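You operate a simulated robot arm through the tools that you are given. There is no shell and no other tool.

You are at the controls of a simulated two-armed robot. One attempt, no reset.

TASK
Shut the bench drawer. Pick up the thinner bottle marked "R327" from the top of the steel bench with one hand, pass it to the other hand and put it on the front of the test table. Take the violet pad and put it on the silver filter plate on the top of the steel bench. Put one of the turquoise blocks from the end of the steel bench by the winding machine on the folding table. Take the yellow felt pad and leave it on the middle shelf of the green shelf unit. Take the blue cup and leave it in the inside of the rework bin. Fetch the yellow brush and stand it on top of the white carton. Lift the felt box lid open. Any order will do. Set down upright: thinner bottle, blue cup, yellow brush.

The check looks at the end state, three seconds after you hand in, the way a careful person would. Anything else that was tipped, shoved, dropped, spilled or broken makes it a failure. A push-on lid holds only when it is set on centred and level and pressed home; a screw cap is set on level and turned clockwise until tight.

THE ROBOT
Two 7-joint arms with two-finger parallel grippers on one trunk, on a base that moves. Base frame: it is fixed to the floor where the robot stands at the start and does not move with it; the origin is under the middle of the robot, x ahead of it, y to its left, z up. Lengths are in mm, angles in degrees, forces in N, time in s.
The left shoulder is at the start at [124, 171, 1162], the right one opposite. With the tool pointing down near the work surface each hand reaches from about 100 to 840 mm from the robot's upright axis, wherever it stands, measured 20 degrees to its own side. Places, roughly: bench drawer [-2400, 2600, 600]; blue cup (7x7x7 cm) [-6000, 200, 800]; felt box lid [-9400, 10400, 1100]; filter plate [-2250, 2750, 750]; folding table [-6600, 4100, 700]; front of the TEST table (17x44 cm) [-3920, -2000, 780]; inside of the REWORK bin (21x17 cm) [-4580, -1760, 780]; middle shelf of the green shelf unit [-10500, 4600, 300]; thinner bottle [-2000, 2500, 750]; turquoise block [-2250, 2500, 750]; violet pad (10x6x5 cm) [-2000, 2700, 700]; white carton [-7500, 1500, 750]; yellow brush (3x3x19 cm) [-6500, 400, 900]; yellow felt pad (7x5x3 cm) [-6400, 3800, 800]. Payload 4.4 kg a hand.
The tool frame of a hand sits at the grasp point between the pads (the TCP): z along the fingers, y along the line on which they close. The tips reach 23 mm beyond it. The gripper opens to 94 mm. The fingers are 38 mm wide and 10 mm thick; the gripper's body (54 by 96 mm) begins 39 mm behind the TCP.
Orientation is told as [roll, pitch, yaw] about the base's x, y, z axes, in that order, counted from this pose: with the fingers straight down and closing along the base's y, the tool's x points along the base's -x, its y along +y and its z along -z.

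THE INTERFACE
- The arms move only by the tool drive_tool. It takes "left_plan", "right_plan" or both (then of equal length, played together; a hand with none holds still); each is a list of rows, each an object (a shift or turn left out is 0, a gripper value left out holds the last) with "offset": the shift along the tool's x, y, z in mm, a list of three; "delta_rot": the turn, a rotation vector about the tool's x, y, z in degrees, a list of three. In form: [{"offset": [dx, dy, dz], "delta_rot": [wx, wy, wz]}, ...]. A call has 1 to 20 rows; each row shifts and turns the commanded pose from where the row before left it, along the tool's axes as they then stand. "left_claw" and "right_claw" are, for a hand that has rows, the opening, from 0 (shut) to 1 (fully open), set as the call begins (left out, the last holds). A row lasts 0.2 s, in which the tool goes at most 50 mm and 8.6 degrees; a call with a longer step from one row to the next is refused whole, and so is a gripper value outside its range. Where a pose cannot be reached the arm comes as near as it can. A force on the tool above 40 N (or 10 N above the force at the start of the call, whichever is more), or a blocked arm, ends the call early, and 0.2 s more pass. The fingers move at their own pace (about 72 mm/s each) and stop on an object; they squeeze with about 38 N. The grip force told is the motor's: it shows also when the fingers shut on nothing. Time passes only in rows, and 0.2 s behind the last, so rows that do not move let the fingers close. The reply holds the time, the measured pose of the TCP, the force on the tool along the base axes, the opening and the grip force, in the units named above and with some noise, with the torque about the TCP (base axes, N m) and any sound that the robot's microphone picked up.
- Cameras (640 x 400 px; columns grow to the right, rows downward): "scene" is now at [237.1, -9.1, 1290.1]; the picture's right is [-0.12, -0.99, 0.00], its down [-0.67, 0.08, -0.74] and it looks along [0.73, -0.09, -0.68] (base axes); focal length 251 px, centre (320, 200). "left" rides on the left gripper at [86, -16, -75] in its tool frame; the picture's right is [0.18, 0.98, 0.00], its down [-0.58, 0.11, -0.81] and it looks along [-0.79, 0.15, 0.59] (tool axes); focal length 243 px, centre (320, 200). "right" rides on the right gripper at [86, 16, -74] in its tool frame; the picture's right is [-0.18, 0.98, 0.00], its down [-0.58, -0.11, -0.81] and it looks along [-0.79, -0.15, 0.59] (tool axes); focal length 243 px, centre (320, 200).
- grab_frame(camera): a new picture of that camera. No time passes.
- raise_lower(by): moves the trunk up (or, below 0, down) by that many mm; the arms and the scene camera ride with it, the base frame stays. It gives what a move gives, with no picture.
- base_move(legs): drives the robot by 1 to 6 legs, each [ahead, left, turn to the left] in mm, mm and degrees, along the robot's own axes; the way and the turn of a leg run together, so that a leg with both is an arc; at most 1500 mm and 180 degrees a leg. The arms and the cameras ride along, it lands a little off, and it stops where it bumps. It gives what a move gives.
- head_to(pan, tilt): turns the head with the scene camera to pan (to the left, within 80 degrees either way) and tilt (down, from -29 to 69), counted from straight ahead of the robot (the tilt from the chest, where the trunk bows). It gives what a move gives.
- measure_at(camera, pixels): for up to 12 pixels [column, row] of the newest picture of that camera ("zoom" is the newest enlarged one), the place [x, y, z] in the base frame of the surface seen there, good to about 3 mm. No time passes.
- enlarge(camera, box): a new picture of the part [left, top, right, bottom] of that camera's present view, enlarged. No time passes.
- sign_off(): hands the job in; it is judged then, once.

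Unless the task says otherwise, let go and move clear before handing in.

The tools are called as name(argument=value, ...) on one line, values as JSON. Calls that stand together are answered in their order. drive_tool: Moves the arms, as the interface text tells. Its arguments: {"type":"object","properties":{"left_plan":{"type":"array","items":{"type":"object","properties":{"offset":{"type":"array","items":{"type":"number"}},"delta_rot":{"type":"array","items":{"type":"number"}}}}},"left_claw":{"type":"number"},"right_plan":{"type":"array","items":{"type":"object","properties":{"offset":{"type":"array","items":{"type":"number"}},"delta_rot":{"type":"array","items":{"type":"number"}}}}},"right_claw":{"type":"number"}},"required":[]} The other tools are called the same way: raise_lower (by) moves the trunk up or down; base_move (legs) drives the base; head_to (pan, tilt) turns the head that bears the scene camera; grab_frame (camera) takes a picture; measure_at (camera, pixels) gives the place of the surface under pixels of a picture; enlarge (camera, box) takes an enlarged picture of a part of a camera's view; sign_off () hands the job in.

At the start:

```text
time: 0.0
left_ee_pos: [582.9, 253.8, 917.0]
left_ee_rot: [0.1, -0.1, 0.0]
left_ft_force: [-0.2, -0.2, -0.1]
left_wrist_torque: [0.01, 0.02, 0.0]
left_width: 93.9
left_gripper_force: 0.0
right_ee_pos: [604.3, -266.2, 847.0]
right_ee_rot: [0.0, 0.0, -0.1]
right_ft_force: [1.0, -0.5, -0.9]
right_wrist_torque: [0.01, 0.02, -0.03]
right_width: 94.2
right_gripper_force: 0.0
trunk travel left (down, up): [-175.0, 213.0]
robot x, y, heading: [-2.0, -1.4, 0.1]
head pan, tilt (commanded): [-6.8, 42.5]
```

scene: 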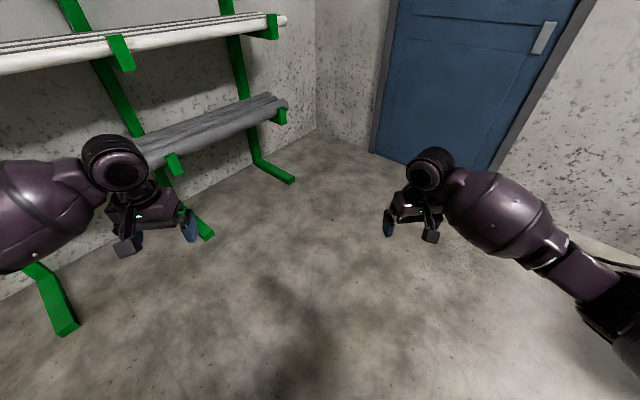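
right: 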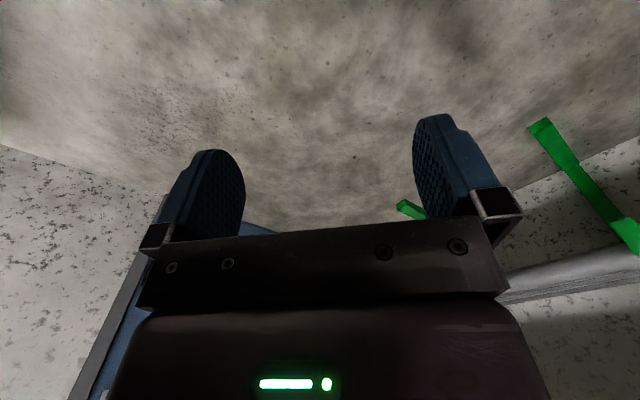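
left: 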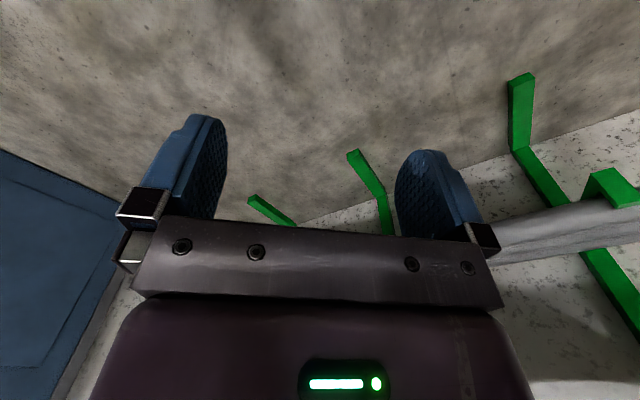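

The first pictures show a wall, a green rack to the left and a blue door ahead (scene col 480,row 80); all the work lies behind me at negative x. I'll look around with the head before driving.

head_to(pan=80, tilt=15)

grab_frame(camera="scene")

head_to(pan=-80, tilt=15)

grab_frame(camera="scene")

```text
time: 1.6
left_ee_pos: [582.5, 254.3, 916.4]
left_ee_rot: [0.0, 0.0, 0.0]
left_ft_force: [0.6, 0.1, 0.0]
left_wrist_torque: [0.0, -0.03, 0.02]
left_width: 93.9
left_gripper_force: 0.0
right_ee_pos: [604.8, -265.8, 846.0]
right_ee_rot: [0.0, 0.0, -0.1]
right_ft_force: [0.2, -0.1, -0.3]
right_wrist_torque: [0.0, -0.01, 0.03]
right_width: 94.2
right_gripper_force: 0.1
trunk travel left (down, up): [-175.0, 213.0]
robot x, y, heading: [2.6, -0.6, -0.4]
head pan, tilt (commanded): [80.0, 15.0]
```

```text
taken
```

scene: 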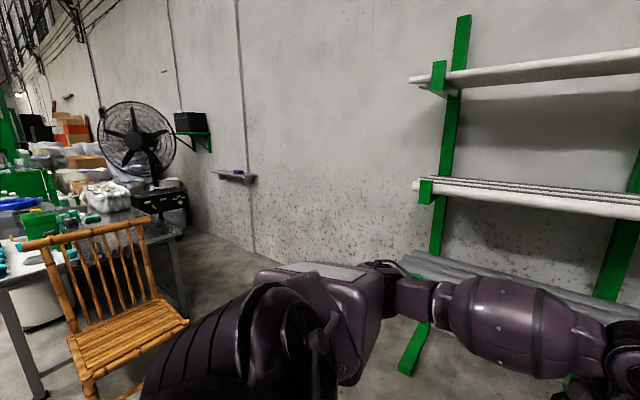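

```text
time: 4.1
left_ee_pos: [583.0, 254.2, 916.3]
left_ee_rot: [0.0, 0.0, 0.0]
left_ft_force: [-0.3, -0.1, -0.2]
left_wrist_torque: [0.04, 0.0, 0.02]
left_width: 93.9
left_gripper_force: 0.1
right_ee_pos: [604.0, -266.3, 847.1]
right_ee_rot: [0.0, 0.1, 0.1]
right_ft_force: [0.3, 0.2, 1.3]
right_wrist_torque: [-0.01, 0.0, -0.03]
right_width: 94.0
right_gripper_force: 0.1
trunk travel left (down, up): [-175.0, 213.0]
robot x, y, heading: [-2.3, -1.0, 0.1]
head pan, tilt (commanded): [-80.0, 15.0]
```

```text
taken
```

scene: 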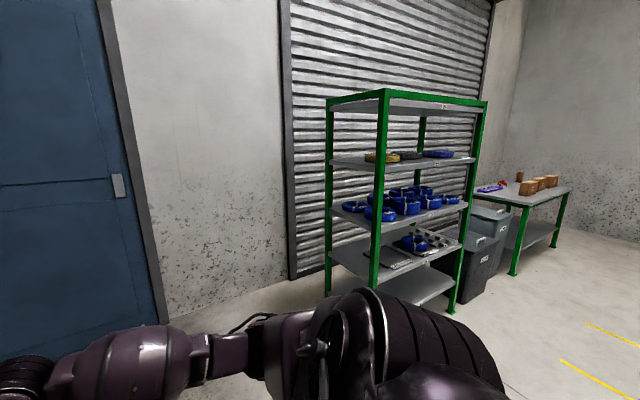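

Left view shows a work table and chair behind-left; right view shows green shelves and the test table area far right. I'll tuck the arms in before turning around.

drive_tool(left_plan=[{"offset": [45, 0, -20]}, {"offset": [45, 0, -20]}, {"offset": [45, 0, -20]}, {"offset": [45, 0, -20]}, {"offset": [45, 0, -20]}], right_plan=[{"offset": [45, 0, -33]}, {"offset": [45, 0, -33]}, {"offset": [45, 0, -33]}, {"offset": [45, 0, -33]}, {"offset": [45, 0, -33]}])

base_move(legs=[[0, 0, 90]])

head_to(pan=0, tilt=20)

grab_frame(camera="scene")

head_to(pan=60, tilt=15)

grab_frame(camera="scene")

```text
refused: row 1 steps farther than a row can; nothing moved
```

```text
time: 8.3
left_ee_pos: [-262.7, 578.8, 916.4]
left_ee_rot: [0.0, 0.0, 90.9]
left_ft_force: [-0.2, -0.1, -0.1]
left_wrist_torque: [-0.01, 0.0, -0.02]
left_width: 93.8
left_gripper_force: 0.1
right_ee_pos: [256.9, 608.4, 846.4]
right_ee_rot: [0.0, 0.0, 90.9]
right_ft_force: [0.3, -0.4, 0.3]
right_wrist_torque: [0.04, 0.0, -0.01]
right_width: 93.9
right_gripper_force: 0.0
trunk travel left (down, up): [-175.0, 213.0]
robot x, y, heading: [1.3, 1.0, 91.0]
head pan, tilt (commanded): [-80.0, 15.0]
```

```text
time: 9.9
left_ee_pos: [-263.9, 578.7, 917.3]
left_ee_rot: [0.0, -0.1, 90.9]
left_ft_force: [-0.1, -0.2, 0.6]
left_wrist_torque: [0.0, -0.04, -0.02]
left_width: 94.1
left_gripper_force: 0.1
right_ee_pos: [257.3, 607.6, 847.8]
right_ee_rot: [0.0, 0.0, 90.9]
right_ft_force: [-1.0, -0.6, -0.2]
right_wrist_torque: [-0.02, -0.02, 0.0]
right_width: 94.0
right_gripper_force: 0.1
trunk travel left (down, up): [-175.0, 213.0]
robot x, y, heading: [2.2, 3.5, 90.8]
head pan, tilt (commanded): [0.0, 20.0]
```

```text
taken
```

scene: 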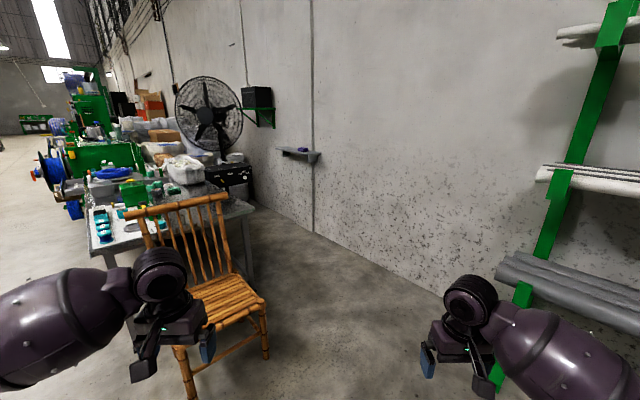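

```text
time: 11.2
left_ee_pos: [-263.6, 578.6, 916.9]
left_ee_rot: [-0.1, 0.0, 90.9]
left_ft_force: [0.1, -0.1, 0.2]
left_wrist_torque: [-0.02, 0.01, -0.02]
left_width: 93.6
left_gripper_force: 0.0
right_ee_pos: [256.9, 608.1, 847.1]
right_ee_rot: [0.0, -0.1, 90.9]
right_ft_force: [-1.3, -0.4, -0.3]
right_wrist_torque: [-0.03, 0.02, 0.04]
right_width: 94.2
right_gripper_force: 0.0
trunk travel left (down, up): [-175.0, 213.0]
robot x, y, heading: [-3.0, 2.2, 91.1]
head pan, tilt (commanded): [60.0, 15.0]
```

```text
taken
```

scene: 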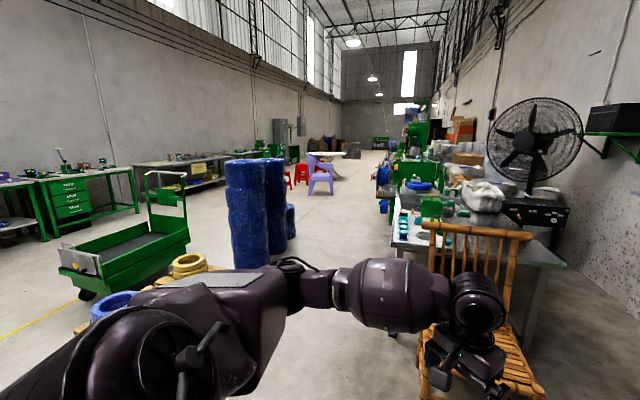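

The steel bench with turquoise blocks (around cols 400–440, rows 215–240) stands behind a bamboo chair; an aisle leads down -x. I'll measure positions of key landmarks.

measure_at(camera="scene", pixels=[[405, 235], [430, 235], [555, 262], [395, 245], [490, 235], [500, 345], [425, 380], [245, 245], [190, 265], [180, 230], [90, 200], [320, 190]])

enlarge(camera="scene", box=[360, 130, 560, 260])

enlarge(camera="scene", box=[0, 120, 200, 250])

enlarge(camera="scene", box=[220, 110, 400, 220])

```text
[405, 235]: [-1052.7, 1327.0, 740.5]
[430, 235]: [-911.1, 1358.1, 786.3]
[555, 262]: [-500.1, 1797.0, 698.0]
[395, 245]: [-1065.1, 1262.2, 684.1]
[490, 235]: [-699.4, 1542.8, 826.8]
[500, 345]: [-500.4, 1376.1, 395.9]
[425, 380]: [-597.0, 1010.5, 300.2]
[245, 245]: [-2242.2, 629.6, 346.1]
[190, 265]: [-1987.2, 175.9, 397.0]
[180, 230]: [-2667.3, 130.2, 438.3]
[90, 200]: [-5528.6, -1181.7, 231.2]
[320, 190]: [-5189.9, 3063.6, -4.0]
```

```text
3.08 times, centred on (460, 195) of scene
```

zoom: 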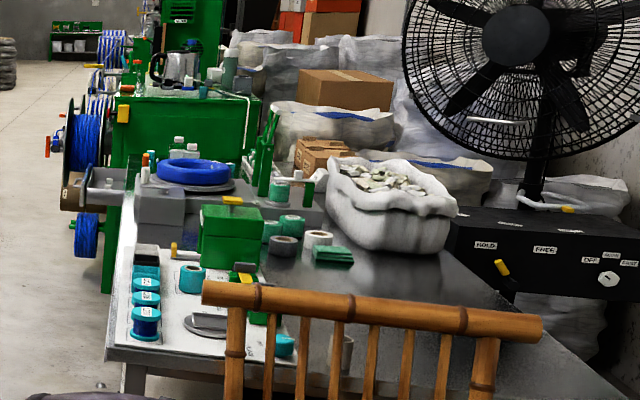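

```text
3.08 times, centred on (100, 185) of scene
```

zoom: 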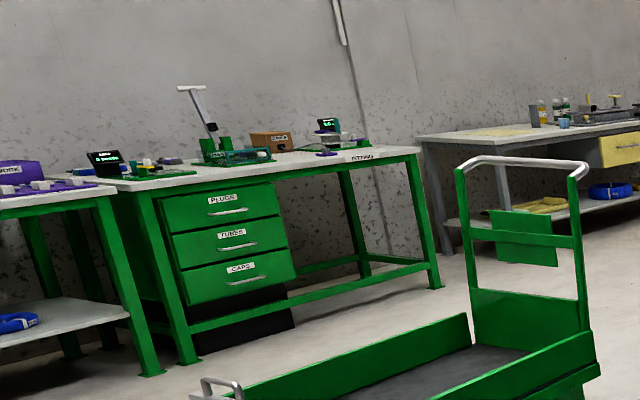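

```text
3.56 times, centred on (310, 165) of scene
```

zoom: 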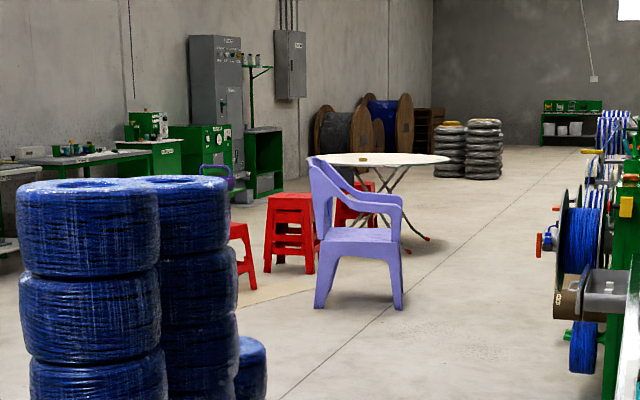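

The room is rotated about 45° to the base frame: aisle runs along about 135°. I'll tuck the arms, turn to 135° and look again.

drive_tool(left_plan=[{"offset": [45, 0, -20]}, {"offset": [45, 0, -20]}, {"offset": [45, 0, -20]}, {"offset": [45, 0, -20]}, {"offset": [45, 0, -20]}], right_plan=[{"offset": [40, 0, -29]}, {"offset": [40, 0, -29]}, {"offset": [40, 0, -29]}, {"offset": [40, 0, -29]}, {"offset": [40, 0, -29]}])

base_move(legs=[[0, 0, 44]])

head_to(pan=0, tilt=20)

grab_frame(camera="scene")

```text
time: 12.4
left_ee_pos: [-262.0, 421.6, 990.8]
left_ee_rot: [0.0, -0.1, 91.0]
left_ft_force: [0.5, -0.2, -0.3]
left_wrist_torque: [-0.03, -0.01, -0.04]
left_width: 93.8
left_gripper_force: 0.0
left hand out of reach, approached as far as the arm can: row 4, 5
right_ee_pos: [258.1, 428.0, 975.5]
right_ee_rot: [0.0, 0.1, 90.8]
right_ft_force: [0.0, 0.2, 0.6]
right_wrist_torque: [0.03, -0.03, 0.0]
right_width: 93.5
right_gripper_force: 0.1
right hand out of reach, approached as far as the arm can: row 5
trunk travel left (down, up): [-175.0, 213.0]
robot x, y, heading: [0.1, -2.9, 91.1]
head pan, tilt (commanded): [60.0, 15.0]
```

```text
time: 14.8
left_ee_pos: [-481.1, 124.2, 991.5]
left_ee_rot: [0.0, 0.0, 134.8]
left_ft_force: [0.1, -0.4, -0.4]
left_wrist_torque: [-0.01, -0.01, -0.03]
left_width: 94.1
left_gripper_force: 0.0
right_ee_pos: [-111.1, 487.4, 975.5]
right_ee_rot: [0.0, 0.0, 134.7]
right_ft_force: [0.2, 0.6, 0.5]
right_wrist_torque: [-0.02, 0.01, -0.01]
right_width: 93.9
right_gripper_force: 0.1
trunk travel left (down, up): [-175.0, 213.0]
robot x, y, heading: [1.5, -0.5, 134.6]
head pan, tilt (commanded): [60.0, 15.0]
```

```text
time: 16.1
left_ee_pos: [-482.0, 122.7, 990.2]
left_ee_rot: [0.0, 0.0, 134.6]
left_ft_force: [0.7, -1.0, 0.7]
left_wrist_torque: [0.0, -0.01, 0.02]
left_width: 93.9
left_gripper_force: 0.0
right_ee_pos: [-110.6, 488.2, 975.8]
right_ee_rot: [-0.1, 0.0, 134.8]
right_ft_force: [0.0, -0.7, 0.6]
right_wrist_torque: [0.04, 0.0, 0.01]
right_width: 94.0
right_gripper_force: 0.1
trunk travel left (down, up): [-175.0, 213.0]
robot x, y, heading: [1.1, -3.0, 134.6]
head pan, tilt (commanded): [0.0, 20.0]
```

```text
taken
```

scene: 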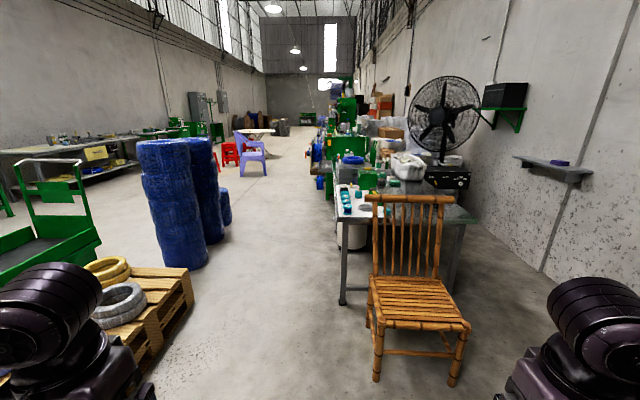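

Now looking straight down the aisle; the bench's near edge is around col 340–470, row 215. I'll measure and enlarge the bench region.

measure_at(camera="scene", pixels=[[340, 217], [470, 218], [340, 190], [335, 165], [343, 300], [150, 260], [205, 265], [190, 290], [376, 380], [325, 185], [450, 385], [250, 175]])

enlarge(camera="scene", box=[310, 130, 480, 236])

```text
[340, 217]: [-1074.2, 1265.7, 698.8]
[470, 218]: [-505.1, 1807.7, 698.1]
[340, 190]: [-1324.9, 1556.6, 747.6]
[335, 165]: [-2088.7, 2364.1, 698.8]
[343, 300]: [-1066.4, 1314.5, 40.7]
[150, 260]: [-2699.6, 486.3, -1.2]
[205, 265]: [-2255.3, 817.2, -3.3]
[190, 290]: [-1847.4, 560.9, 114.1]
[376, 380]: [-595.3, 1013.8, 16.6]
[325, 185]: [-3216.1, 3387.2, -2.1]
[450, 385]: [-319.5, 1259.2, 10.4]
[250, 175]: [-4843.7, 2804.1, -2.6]
```

```text
3.76 times, centred on (395, 183) of scene
```

zoom: 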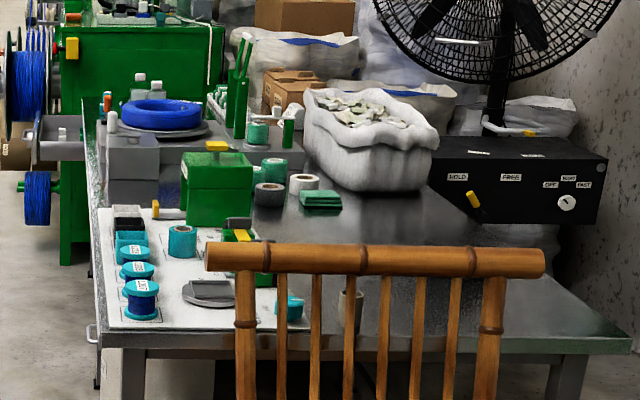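

The enlarged view shows the bench with spools, green device, a small handle at zoom (93,335). I'll measure these in the zoom.

measure_at(camera="zoom", pixels=[[93, 335], [130, 150], [165, 115], [370, 160], [215, 185], [141, 295], [320, 198], [520, 180], [180, 250], [290, 305], [100, 200], [75, 255]])

```text
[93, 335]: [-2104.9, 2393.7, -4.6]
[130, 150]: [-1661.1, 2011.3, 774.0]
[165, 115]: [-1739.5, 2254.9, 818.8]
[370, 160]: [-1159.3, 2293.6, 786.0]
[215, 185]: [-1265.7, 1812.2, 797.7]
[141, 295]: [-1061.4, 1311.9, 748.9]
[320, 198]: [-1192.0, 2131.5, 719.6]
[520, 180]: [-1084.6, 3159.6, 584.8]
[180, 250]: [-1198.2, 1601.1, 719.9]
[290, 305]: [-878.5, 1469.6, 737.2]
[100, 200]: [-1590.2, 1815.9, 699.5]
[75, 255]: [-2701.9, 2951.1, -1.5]
```

Bench edge runs at about 133°, from u≈1.66 m to beyond 3.15 m; corridor between bench and pallet is ~1 m wide. I'll drive along its middle and look right.

base_move(legs=[[1300, 400, -1.5], [1000, 20, 0]])

head_to(pan=-45, tilt=30)

grab_frame(camera="scene")

```text
time: 27.8
left_ee_pos: [-2394.9, 1535.3, 990.6]
left_ee_rot: [0.0, 0.0, 133.3]
left_ft_force: [0.3, 0.5, -0.3]
left_wrist_torque: [0.0, 0.04, 0.0]
left_width: 93.8
left_gripper_force: 0.2
right_ee_pos: [-2015.4, 1891.3, 975.6]
right_ee_rot: [-0.1, 0.0, 133.4]
right_ft_force: [0.3, -0.2, -0.5]
right_wrist_torque: [-0.01, 0.0, 0.02]
right_width: 94.0
right_gripper_force: 0.1
trunk travel left (down, up): [-175.0, 213.0]
robot x, y, heading: [-1914.9, 1403.2, 133.5]
head pan, tilt (commanded): [0.0, 20.0]
```

```text
time: 28.9
left_ee_pos: [-2393.8, 1535.9, 991.5]
left_ee_rot: [0.0, 0.1, 133.3]
left_ft_force: [-1.1, 0.0, -0.9]
left_wrist_torque: [0.03, 0.01, -0.01]
left_width: 94.2
left_gripper_force: 0.0
right_ee_pos: [-2015.0, 1891.8, 975.3]
right_ee_rot: [0.0, 0.0, 133.3]
right_ft_force: [1.0, -0.1, 0.1]
right_wrist_torque: [-0.01, 0.02, 0.01]
right_width: 93.9
right_gripper_force: 0.0
trunk travel left (down, up): [-175.0, 213.0]
robot x, y, heading: [-1916.0, 1397.6, 133.4]
head pan, tilt (commanded): [-45.0, 30.0]
```

```text
taken
```

scene: 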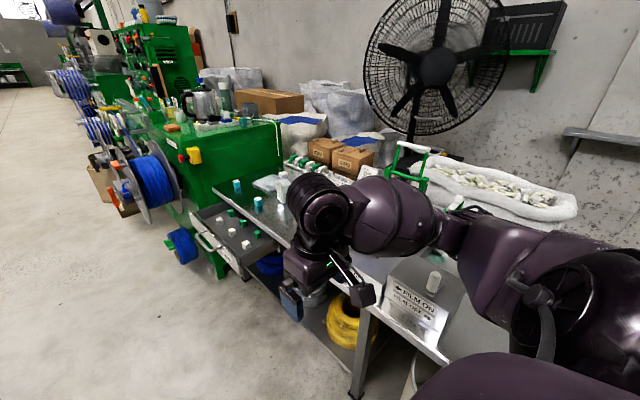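

The open drawer is visible (cols 190–280, rows 205–265) with its handle facing the aisle. I'll enlarge that region.

enlarge(camera="scene", box=[160, 130, 400, 280])

measure_at(camera="scene", pixels=[[195, 215], [245, 265], [207, 240], [280, 240], [240, 200], [215, 205], [237, 185], [258, 205], [180, 210], [275, 235], [360, 380], [130, 195]])

```text
2.67 times, centred on (280, 205) of scene
```

zoom: 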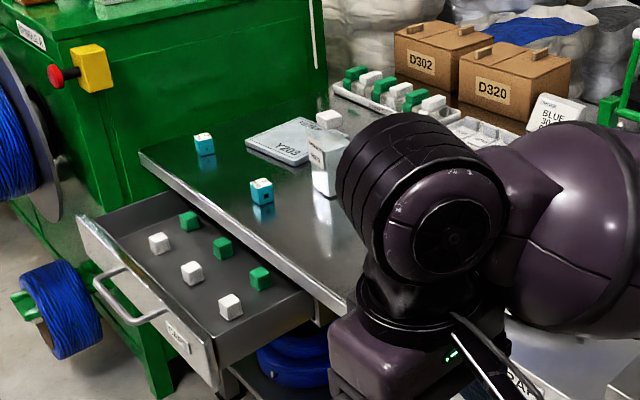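

```text
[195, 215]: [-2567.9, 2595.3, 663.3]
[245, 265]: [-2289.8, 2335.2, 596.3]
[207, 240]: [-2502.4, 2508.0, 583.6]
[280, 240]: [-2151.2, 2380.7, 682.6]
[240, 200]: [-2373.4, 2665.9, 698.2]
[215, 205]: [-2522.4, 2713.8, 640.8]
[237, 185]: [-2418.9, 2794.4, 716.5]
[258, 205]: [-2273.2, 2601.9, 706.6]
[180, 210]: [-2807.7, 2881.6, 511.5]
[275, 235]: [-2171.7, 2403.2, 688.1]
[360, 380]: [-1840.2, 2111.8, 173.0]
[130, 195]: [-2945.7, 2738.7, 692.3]
```

Turquoise blocks stand at about (-2419,2794) and (-2273,2602); drawer front protrudes ~190 mm at z≈600. I'll drive alongside and turn to face the bench.

base_move(legs=[[900, 200, 0], [0, 0, -90]])

head_to(pan=0, tilt=35)

grab_frame(camera="scene")

```text
time: 37.6
left_ee_pos: [-2564.3, 2389.1, 991.0]
left_ee_rot: [0.0, 0.0, 44.9]
left_ft_force: [0.9, -0.2, -0.1]
left_wrist_torque: [0.0, 0.03, 0.0]
left_width: 94.0
left_gripper_force: 0.1
right_ee_pos: [-2197.4, 2018.7, 976.7]
right_ee_rot: [-0.1, 0.1, 44.9]
right_ft_force: [-1.1, 0.0, 0.0]
right_wrist_torque: [0.03, 0.02, 0.0]
right_width: 94.2
right_gripper_force: 0.1
trunk travel left (down, up): [-175.0, 213.0]
robot x, y, heading: [-2683.8, 1909.3, 44.9]
head pan, tilt (commanded): [-45.0, 30.0]
```

```text
time: 38.7
left_ee_pos: [-2561.4, 2388.3, 990.8]
left_ee_rot: [0.1, -0.1, 44.9]
left_ft_force: [-0.5, -0.8, -0.5]
left_wrist_torque: [-0.02, 0.0, -0.05]
left_width: 94.2
left_gripper_force: 0.0
right_ee_pos: [-2198.8, 2018.7, 975.3]
right_ee_rot: [0.0, 0.0, 44.9]
right_ft_force: [-0.6, 0.2, 0.4]
right_wrist_torque: [0.01, 0.0, -0.01]
right_width: 94.0
right_gripper_force: 0.1
trunk travel left (down, up): [-175.0, 213.0]
robot x, y, heading: [-2683.7, 1910.8, 44.8]
head pan, tilt (commanded): [0.0, 35.0]
```

```text
taken
```

scene: 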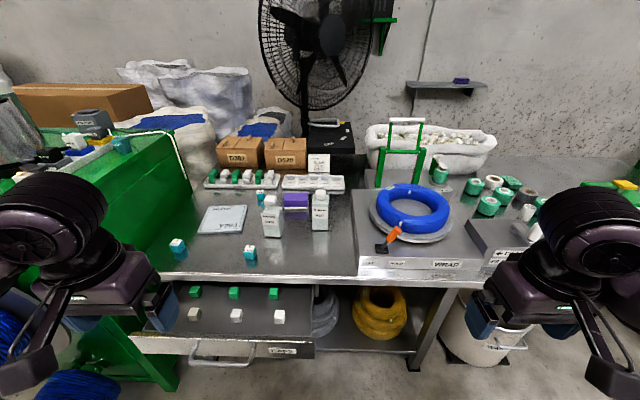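

Excellent view: two white bottles (270,215) & (320,210), violet pad (295,200), plate (222,220), turquoise blocks (177,248) & (250,252), open drawer. I'll enlarge to read markings.

enlarge(camera="scene", box=[160, 160, 360, 285])

measure_at(camera="zoom", pixels=[[50, 265], [60, 295], [285, 290], [200, 190], [350, 200], [515, 180], [350, 145], [510, 100], [430, 130], [300, 215], [280, 155], [130, 225]])

measure_at(camera="scene", pixels=[[195, 345], [250, 345], [220, 363], [135, 340], [315, 350], [195, 293], [310, 300], [222, 352], [170, 350], [290, 343]])

```text
3.20 times, centred on (260, 222) of scene
```

zoom: 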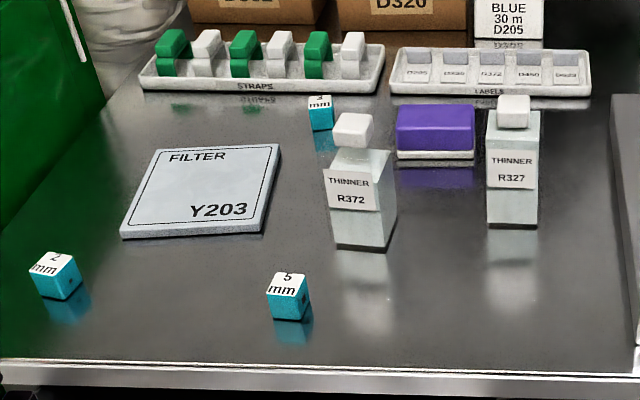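

```text
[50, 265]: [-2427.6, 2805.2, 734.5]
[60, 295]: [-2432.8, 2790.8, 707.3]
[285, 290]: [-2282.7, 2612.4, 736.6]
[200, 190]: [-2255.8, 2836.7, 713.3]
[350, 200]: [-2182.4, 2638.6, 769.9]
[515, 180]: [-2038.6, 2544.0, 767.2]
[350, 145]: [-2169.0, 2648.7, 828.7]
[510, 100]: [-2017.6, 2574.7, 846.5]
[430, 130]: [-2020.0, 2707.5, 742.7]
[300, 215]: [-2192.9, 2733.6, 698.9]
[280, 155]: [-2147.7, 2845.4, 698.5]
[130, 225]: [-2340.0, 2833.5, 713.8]
```

```text
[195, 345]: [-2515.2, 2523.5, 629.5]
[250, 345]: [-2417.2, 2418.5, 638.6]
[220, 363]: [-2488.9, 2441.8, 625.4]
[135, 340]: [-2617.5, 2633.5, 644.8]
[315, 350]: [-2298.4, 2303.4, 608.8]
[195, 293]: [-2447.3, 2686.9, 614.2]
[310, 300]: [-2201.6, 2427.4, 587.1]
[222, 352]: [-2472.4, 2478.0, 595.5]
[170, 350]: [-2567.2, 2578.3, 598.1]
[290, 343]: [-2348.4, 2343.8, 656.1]
```

Labels read clearly: R327 is the right bottle at about (-2030,2550), R372 the left; violet pad at (-2020,2707), plate top at z 713. First I close the drawer: lower the left hand (shut) in front of the handle at (220,363).

drive_tool(left_plan=[{"offset": [0, 0, 47]}, {"offset": [0, 0, 47]}, {"offset": [0, 0, 47]}, {"offset": [0, 0, 47]}, {"offset": [0, 0, 47]}, {"offset": [0, 0, 47]}, {"offset": [0, 0, 47]}, {"offset": [0, 0, 40]}], left_claw=0)

grab_frame(camera="scene")

grab_frame(camera="left")

```text
time: 40.5
left_ee_pos: [-2562.9, 2390.3, 622.8]
left_ee_rot: [0.0, -0.1, 44.9]
left_ft_force: [0.0, 0.3, -0.5]
left_wrist_torque: [0.02, 0.01, 0.0]
left_width: 0.0
left_gripper_force: 37.7
right_ee_pos: [-2198.6, 2018.1, 975.8]
right_ee_rot: [0.0, 0.0, 44.9]
right_ft_force: [-0.1, 1.0, -0.3]
right_wrist_torque: [0.01, 0.03, -0.02]
right_width: 93.7
right_gripper_force: 0.0
trunk travel left (down, up): [-175.0, 213.0]
robot x, y, heading: [-2682.9, 1904.5, 45.1]
head pan, tilt (commanded): [0.0, 35.0]
```

```text
taken
```

scene: 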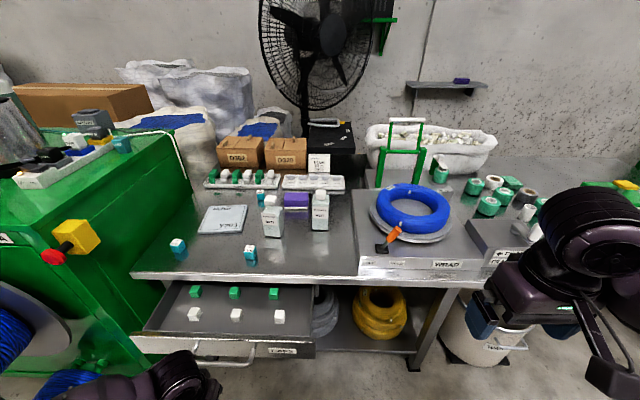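

```text
taken
```

left: 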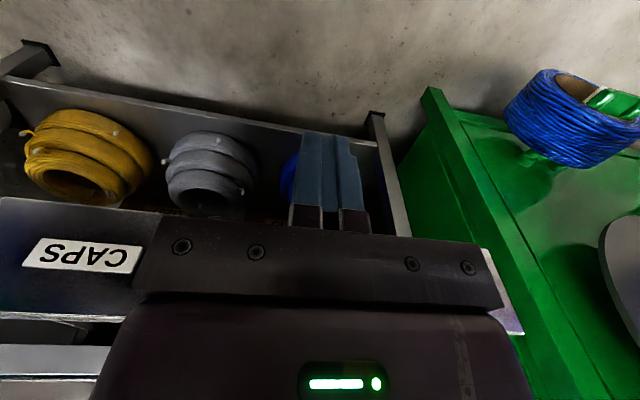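

The left hand hangs in front of the drawer (scene 180,390). I'll check the handle's exact height before pushing.

measure_at(camera="scene", pixels=[[215, 363], [225, 365], [240, 363], [252, 355], [197, 350], [225, 350], [285, 343], [250, 338]])

enlarge(camera="scene", box=[120, 310, 330, 400])

```text
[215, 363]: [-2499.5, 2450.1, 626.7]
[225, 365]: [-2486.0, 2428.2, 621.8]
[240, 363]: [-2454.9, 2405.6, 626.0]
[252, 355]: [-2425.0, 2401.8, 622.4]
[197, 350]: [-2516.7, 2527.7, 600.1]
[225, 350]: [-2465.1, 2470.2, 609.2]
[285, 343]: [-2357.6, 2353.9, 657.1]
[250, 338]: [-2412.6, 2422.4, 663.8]
```

```text
3.05 times, centred on (225, 355) of scene
```

zoom: 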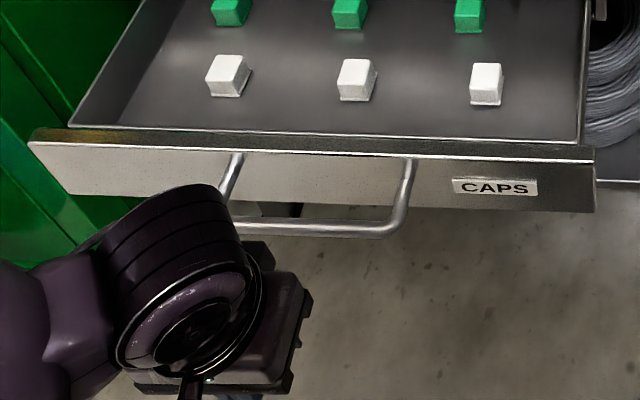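

Handle bar sits at z≈622, right in front of the fingertips. Now pushing forward gently.

drive_tool(left_plan=[{"offset": [-15, -8, 4]}, {"offset": [-15, -8, 0]}, {"offset": [-15, -5, 0]}, {"offset": [-15, 0, 0]}, {"offset": [-15, 0, 0]}, {"offset": [-15, 0, 0]}, {"offset": [-15, 0, 0]}, {"offset": [-15, 0, 0]}, {"offset": [-15, 0, 0]}, {"offset": [-15, 0, 0]}, {"offset": [-15, 0, 0]}, {"offset": [-15, 0, 0]}])

grab_frame(camera="scene")

```text
time: 43.1
left_ee_pos: [-2421.3, 2501.0, 618.2]
left_ee_rot: [0.0, -0.1, 44.9]
left_ft_force: [0.1, 0.6, 0.5]
left_wrist_torque: [0.02, -0.01, 0.0]
left_width: 0.1
left_gripper_force: 38.1
right_ee_pos: [-2197.3, 2019.7, 976.8]
right_ee_rot: [0.0, 0.1, 44.8]
right_ft_force: [0.7, 0.3, 0.1]
right_wrist_torque: [0.0, 0.01, 0.01]
right_width: 94.1
right_gripper_force: 0.0
trunk travel left (down, up): [-175.0, 213.0]
robot x, y, heading: [-2683.3, 1906.3, 44.8]
head pan, tilt (commanded): [0.0, 35.0]
```

```text
taken
```

scene: 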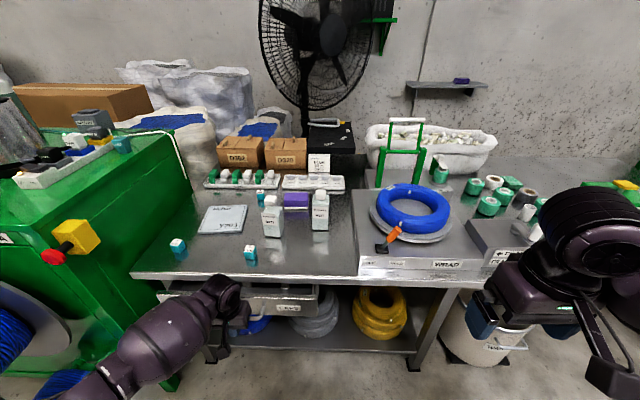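

The drawer is sliding in. I'll continue pushing until it stops.

drive_tool(left_plan=[{"offset": [-12, 0, 0]}, {"offset": [-12, 0, 0]}, {"offset": [-12, 0, 0]}, {"offset": [-12, 0, 0]}, {"offset": [-10, 0, 0]}, {"offset": [-8, 0, 0]}, {"offset": [-6, 0, 0]}, {"offset": [-6, 0, 0]}, {"offset": [-6, 0, 0]}, {"offset": [-6, 0, 0]}])

grab_frame(camera="scene")

```text
time: 44.5
left_ee_pos: [-2381.6, 2539.3, 614.5]
left_ee_rot: [0.0, 0.9, 44.9]
left_ft_force: [-12.4, -11.6, 9.7]
left_wrist_torque: [0.16, -0.29, -0.28]
left_width: 0.0
left_gripper_force: 37.3
right_ee_pos: [-2198.1, 2017.6, 976.4]
right_ee_rot: [0.0, 0.0, 45.1]
right_ft_force: [-0.3, -0.5, 0.4]
right_wrist_torque: [-0.01, 0.0, 0.02]
right_width: 94.4
right_gripper_force: 0.0
trunk travel left (down, up): [-175.0, 213.0]
robot x, y, heading: [-2687.5, 1906.4, 45.0]
head pan, tilt (commanded): [0.0, 35.0]
stopped in row 6 (left hand): the force on the tool passed its limit at 52 N (the readings are from after the stop); the commanded pose is now the measured one
```

```text
taken
```

scene: 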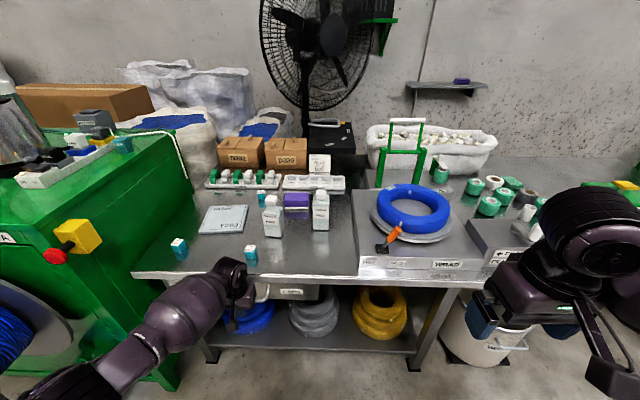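

The push met a stop at 52 N with the hand about 9 mm short of the line; I'll back off and check whether the drawer is fully home.

drive_tool(left_plan=[{"offset": [20, 0, 0]}, {"offset": [40, 0, 0]}, {"offset": [45, 0, 0]}, {"offset": [45, 0, 0]}, {"offset": [45, 0, 0]}])

grab_frame(camera="scene")

enlarge(camera="scene", box=[130, 240, 370, 390])

```text
time: 45.7
left_ee_pos: [-2517.7, 2402.9, 616.9]
left_ee_rot: [0.1, 0.7, 44.9]
left_ft_force: [0.1, 0.0, 0.8]
left_wrist_torque: [0.0, 0.03, -0.02]
left_width: 0.0
left_gripper_force: 37.9
right_ee_pos: [-2198.9, 2019.0, 976.3]
right_ee_rot: [0.0, 0.0, 44.9]
right_ft_force: [0.4, 0.4, -0.2]
right_wrist_torque: [-0.02, -0.02, -0.03]
right_width: 93.9
right_gripper_force: 0.0
trunk travel left (down, up): [-175.0, 213.0]
robot x, y, heading: [-2687.3, 1907.1, 44.9]
head pan, tilt (commanded): [0.0, 35.0]
```

```text
taken
```

scene: 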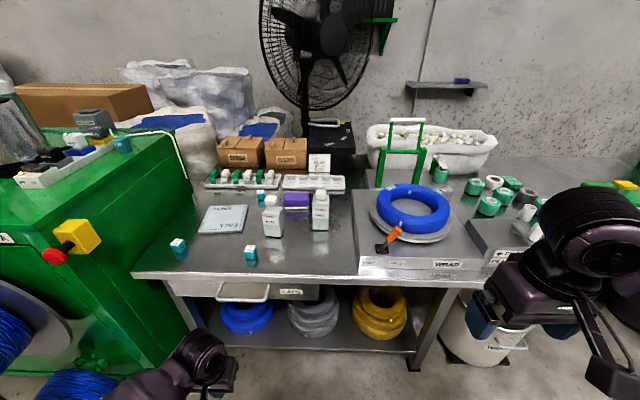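

```text
2.67 times, centred on (250, 315) of scene
```

zoom: 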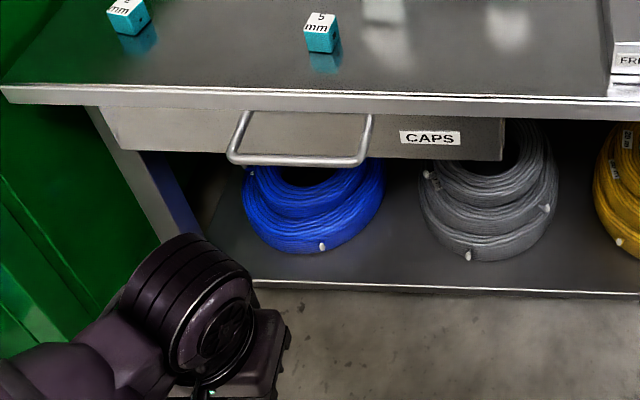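

measure_at(camera="zoom", pixels=[[150, 130], [200, 135], [480, 140], [430, 138], [290, 160], [300, 140], [200, 98], [450, 115], [120, 145], [500, 158]])

grab_frame(camera="left")

```text
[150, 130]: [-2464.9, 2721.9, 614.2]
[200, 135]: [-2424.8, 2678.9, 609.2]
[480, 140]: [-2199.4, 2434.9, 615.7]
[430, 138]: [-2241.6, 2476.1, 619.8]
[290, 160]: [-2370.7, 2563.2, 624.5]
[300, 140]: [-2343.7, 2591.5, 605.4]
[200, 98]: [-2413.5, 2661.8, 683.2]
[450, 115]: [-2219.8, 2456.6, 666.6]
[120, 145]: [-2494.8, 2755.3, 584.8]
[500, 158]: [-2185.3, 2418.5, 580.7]
```

```text
taken
```

left: 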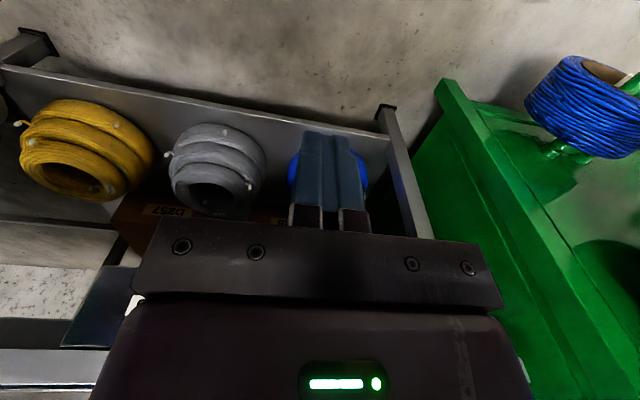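

The drawer front is now flush with the bench apron (both v≈52), so it's shut. I'll raise the left hand, and check heights of things on the bench before moving closer.

measure_at(camera="scene", pixels=[[408, 120], [380, 180], [405, 190], [400, 235], [380, 248], [410, 262], [320, 195], [270, 200], [75, 235], [440, 170], [350, 265], [50, 255]])

drive_tool(left_plan=[{"offset": [0, 0, -47]}, {"offset": [0, 0, -47]}, {"offset": [0, 0, -47]}, {"offset": [0, 0, -47]}, {"offset": [0, 0, -47]}, {"offset": [0, 0, -47]}, {"offset": [0, 0, -47]}, {"offset": [0, 0, -30]}], left_claw=1)

```text
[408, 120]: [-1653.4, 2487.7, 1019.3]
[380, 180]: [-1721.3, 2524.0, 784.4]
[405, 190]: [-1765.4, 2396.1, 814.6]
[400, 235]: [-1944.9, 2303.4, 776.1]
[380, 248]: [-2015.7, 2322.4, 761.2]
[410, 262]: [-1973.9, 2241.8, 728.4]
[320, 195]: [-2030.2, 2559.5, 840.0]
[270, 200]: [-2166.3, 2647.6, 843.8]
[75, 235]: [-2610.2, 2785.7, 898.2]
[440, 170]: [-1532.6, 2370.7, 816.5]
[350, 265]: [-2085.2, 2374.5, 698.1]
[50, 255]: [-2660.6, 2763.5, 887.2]
```

```text
time: 47.5
left_ee_pos: [-2514.9, 2407.7, 977.5]
left_ee_rot: [0.1, 1.0, 44.8]
left_ft_force: [0.0, -0.1, -0.6]
left_wrist_torque: [-0.04, 0.02, 0.01]
left_width: 93.9
left_gripper_force: 0.1
right_ee_pos: [-2198.1, 2018.3, 975.6]
right_ee_rot: [0.0, 0.0, 45.0]
right_ft_force: [0.6, -0.3, 0.4]
right_wrist_torque: [0.01, 0.01, 0.0]
right_width: 93.9
right_gripper_force: 0.1
trunk travel left (down, up): [-175.0, 213.0]
robot x, y, heading: [-2687.9, 1908.4, 45.0]
head pan, tilt (commanded): [0.0, 35.0]
```

Nothing tall lies in the way (green handle top z 1019 is far back). I'll roll 290 mm closer to the bench.

base_move(legs=[[290, 0, -2]])

head_to(pan=5, tilt=42)

grab_frame(camera="scene")

enlarge(camera="scene", box=[180, 100, 400, 240])

```text
time: 49.5
left_ee_pos: [-2283.8, 2605.8, 975.5]
left_ee_rot: [0.0, 0.9, 42.8]
left_ft_force: [0.7, 0.3, 0.3]
left_wrist_torque: [-0.02, 0.03, 0.02]
left_width: 94.0
left_gripper_force: 0.1
right_ee_pos: [-1983.5, 2203.6, 975.3]
right_ee_rot: [0.0, 0.1, 42.8]
right_ft_force: [-0.8, 1.1, 0.4]
right_wrist_torque: [0.04, -0.02, -0.01]
right_width: 93.9
right_gripper_force: 0.1
trunk travel left (down, up): [-175.0, 213.0]
robot x, y, heading: [-2477.2, 2110.4, 43.0]
head pan, tilt (commanded): [0.0, 35.0]
```

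```text
time: 50.2
left_ee_pos: [-2284.5, 2605.1, 976.1]
left_ee_rot: [0.0, 0.8, 42.7]
left_ft_force: [0.0, -0.2, -0.6]
left_wrist_torque: [0.0, -0.03, 0.03]
left_width: 94.3
left_gripper_force: 0.2
right_ee_pos: [-1984.2, 2202.4, 975.3]
right_ee_rot: [-0.1, 0.0, 42.7]
right_ft_force: [-0.2, -0.1, 0.5]
right_wrist_torque: [0.0, 0.01, 0.0]
right_width: 94.0
right_gripper_force: 0.0
trunk travel left (down, up): [-175.0, 213.0]
robot x, y, heading: [-2477.5, 2108.8, 42.7]
head pan, tilt (commanded): [5.0, 42.0]
```

```text
taken
```

scene: 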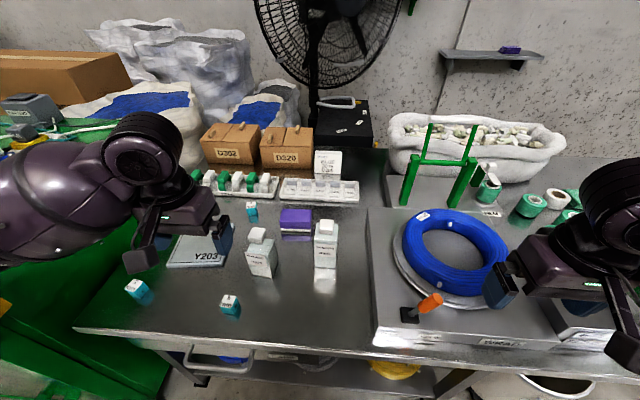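

```text
2.86 times, centred on (290, 170) of scene
```

zoom: 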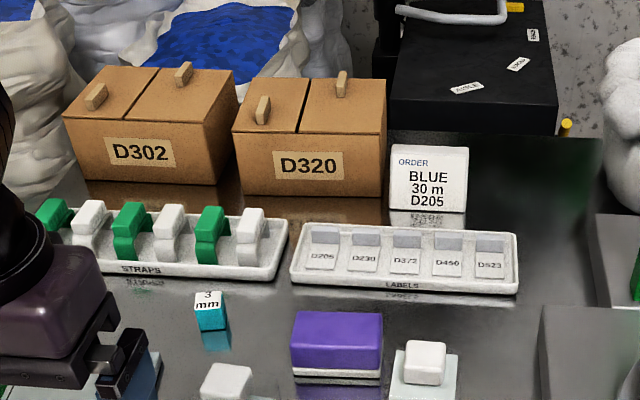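

Now close. I'll measure the violet pad's corners, the plate and the bottles in detail.

measure_at(camera="zoom", pixels=[[300, 314], [378, 315], [380, 343], [295, 341], [337, 328], [337, 360], [424, 360], [440, 390], [300, 378], [378, 380], [407, 300], [200, 300]])

measure_at(camera="scene", pixels=[[168, 262], [220, 262], [228, 235], [180, 237], [200, 250], [326, 228], [325, 250], [318, 265], [336, 265], [136, 287], [231, 302], [229, 310]])

```text
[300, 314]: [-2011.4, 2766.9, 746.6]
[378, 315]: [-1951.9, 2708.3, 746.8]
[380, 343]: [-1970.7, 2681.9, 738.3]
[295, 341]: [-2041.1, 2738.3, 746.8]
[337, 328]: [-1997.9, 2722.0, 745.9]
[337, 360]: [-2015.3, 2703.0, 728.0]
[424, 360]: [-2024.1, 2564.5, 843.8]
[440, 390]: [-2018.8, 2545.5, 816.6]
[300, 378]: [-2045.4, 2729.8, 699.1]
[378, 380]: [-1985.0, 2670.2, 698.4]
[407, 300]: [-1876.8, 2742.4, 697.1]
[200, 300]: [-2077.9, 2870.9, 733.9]
```

```text
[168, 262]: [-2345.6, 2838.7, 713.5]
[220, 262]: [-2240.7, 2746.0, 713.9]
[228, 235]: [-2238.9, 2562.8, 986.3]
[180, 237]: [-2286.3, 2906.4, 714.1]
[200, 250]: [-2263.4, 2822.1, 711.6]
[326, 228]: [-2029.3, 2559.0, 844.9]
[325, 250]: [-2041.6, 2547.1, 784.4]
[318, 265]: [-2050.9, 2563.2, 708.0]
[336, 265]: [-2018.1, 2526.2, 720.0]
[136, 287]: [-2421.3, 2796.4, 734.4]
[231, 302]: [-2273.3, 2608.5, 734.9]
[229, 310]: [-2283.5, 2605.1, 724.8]
```

Pad top centre is at (-1998,2722,746), long side along the bench; plate top z≈713 around (-2255,2837). I'll move the left hand above the pad and turn it ~88° so it closes across the 60 mm side.

drive_tool(left_plan=[{"offset": [-41.3, -15.4, 0]}, {"offset": [-41.3, -15.4, 0]}, {"offset": [-41.3, -15.4, 0]}, {"offset": [-41.3, -15.4, 0]}, {"offset": [-41.3, -15.4, 0]}, {"offset": [-41.3, -15.4, 0]}, {"offset": [-41.3, -15.4, 0]}, {"delta_rot": [0, 0, 8]}, {"delta_rot": [0, 0, 8]}, {"delta_rot": [0, 0, 8]}, {"delta_rot": [0, 0, 8]}, {"delta_rot": [0, 0, 8]}, {"delta_rot": [0, 0, 8]}, {"delta_rot": [0, 0, 8]}, {"delta_rot": [0, 0, 8]}, {"delta_rot": [0, 0, 8]}, {"delta_rot": [0, 0, 8]}, {"delta_rot": [0, 0, 8]}])

grab_frame(camera="scene")

grab_frame(camera="left")

```text
time: 54.0
left_ee_pos: [-1997.7, 2720.5, 971.1]
left_ee_rot: [-0.7, 0.1, -45.5]
left_ft_force: [1.1, -0.2, 1.0]
left_wrist_torque: [-0.02, 0.01, -0.05]
left_width: 93.9
left_gripper_force: 0.0
right_ee_pos: [-1983.6, 2203.6, 977.1]
right_ee_rot: [0.0, 0.0, 42.8]
right_ft_force: [-0.7, -0.5, 0.6]
right_wrist_torque: [0.0, 0.0, 0.0]
right_width: 94.1
right_gripper_force: 0.0
trunk travel left (down, up): [-175.0, 213.0]
robot x, y, heading: [-2472.5, 2108.8, 42.7]
head pan, tilt (commanded): [5.0, 42.0]
```

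```text
taken
```

scene: 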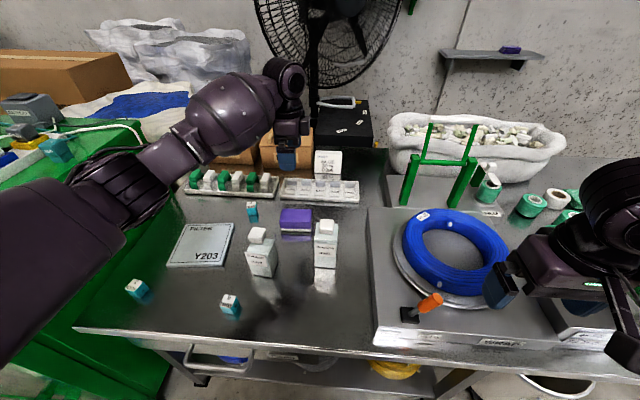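

```text
taken
```

left: 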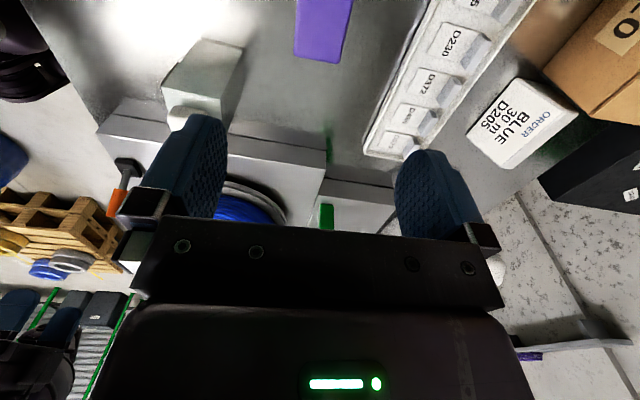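

The plate is now fully visible (corners ~(180,225),(235,224),(222,265),(168,266)). I'll measure it and descend onto the pad.

measure_at(camera="scene", pixels=[[182, 226], [233, 226], [220, 263], [170, 263], [201, 244]])

drive_tool(left_plan=[{"offset": [0, 0, 48]}, {"offset": [0, 0, 48]}, {"offset": [0, 0, 48]}, {"offset": [0, 0, 48]}, {"offset": [0, 0, 25]}, {"offset": [0, 0, 22]}, {"offset": [0, 0, 0]}])

grab_frame(camera="scene")

grab_frame(camera="left")

```text
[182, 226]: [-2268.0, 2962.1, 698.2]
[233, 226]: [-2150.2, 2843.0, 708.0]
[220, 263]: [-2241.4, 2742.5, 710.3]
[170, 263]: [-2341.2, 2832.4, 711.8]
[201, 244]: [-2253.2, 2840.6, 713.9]
```

```text
time: 55.6
left_ee_pos: [-2001.5, 2717.4, 731.7]
left_ee_rot: [-0.8, 0.2, -45.3]
left_ft_force: [0.1, 0.1, 0.8]
left_wrist_torque: [0.03, -0.01, 0.02]
left_width: 94.2
left_gripper_force: 0.1
right_ee_pos: [-1983.1, 2201.7, 976.2]
right_ee_rot: [0.0, 0.0, 42.8]
right_ft_force: [0.4, 0.1, 0.5]
right_wrist_torque: [-0.01, 0.0, 0.02]
right_width: 94.1
right_gripper_force: 0.0
trunk travel left (down, up): [-175.0, 213.0]
robot x, y, heading: [-2476.9, 2110.6, 43.0]
head pan, tilt (commanded): [5.0, 42.0]
```

```text
taken
```

scene: 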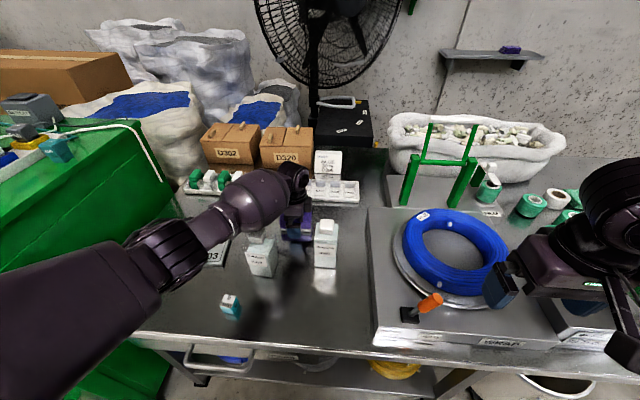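

```text
taken
```

left: 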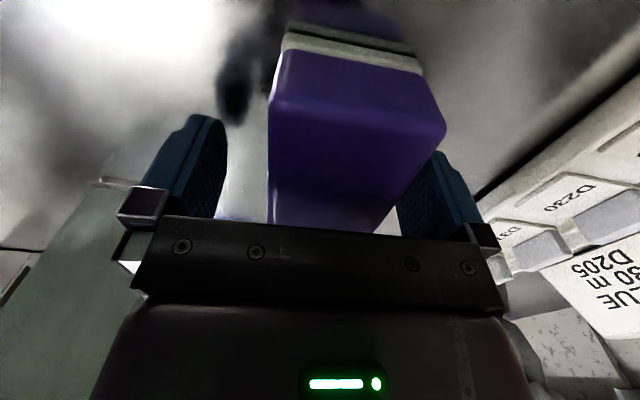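

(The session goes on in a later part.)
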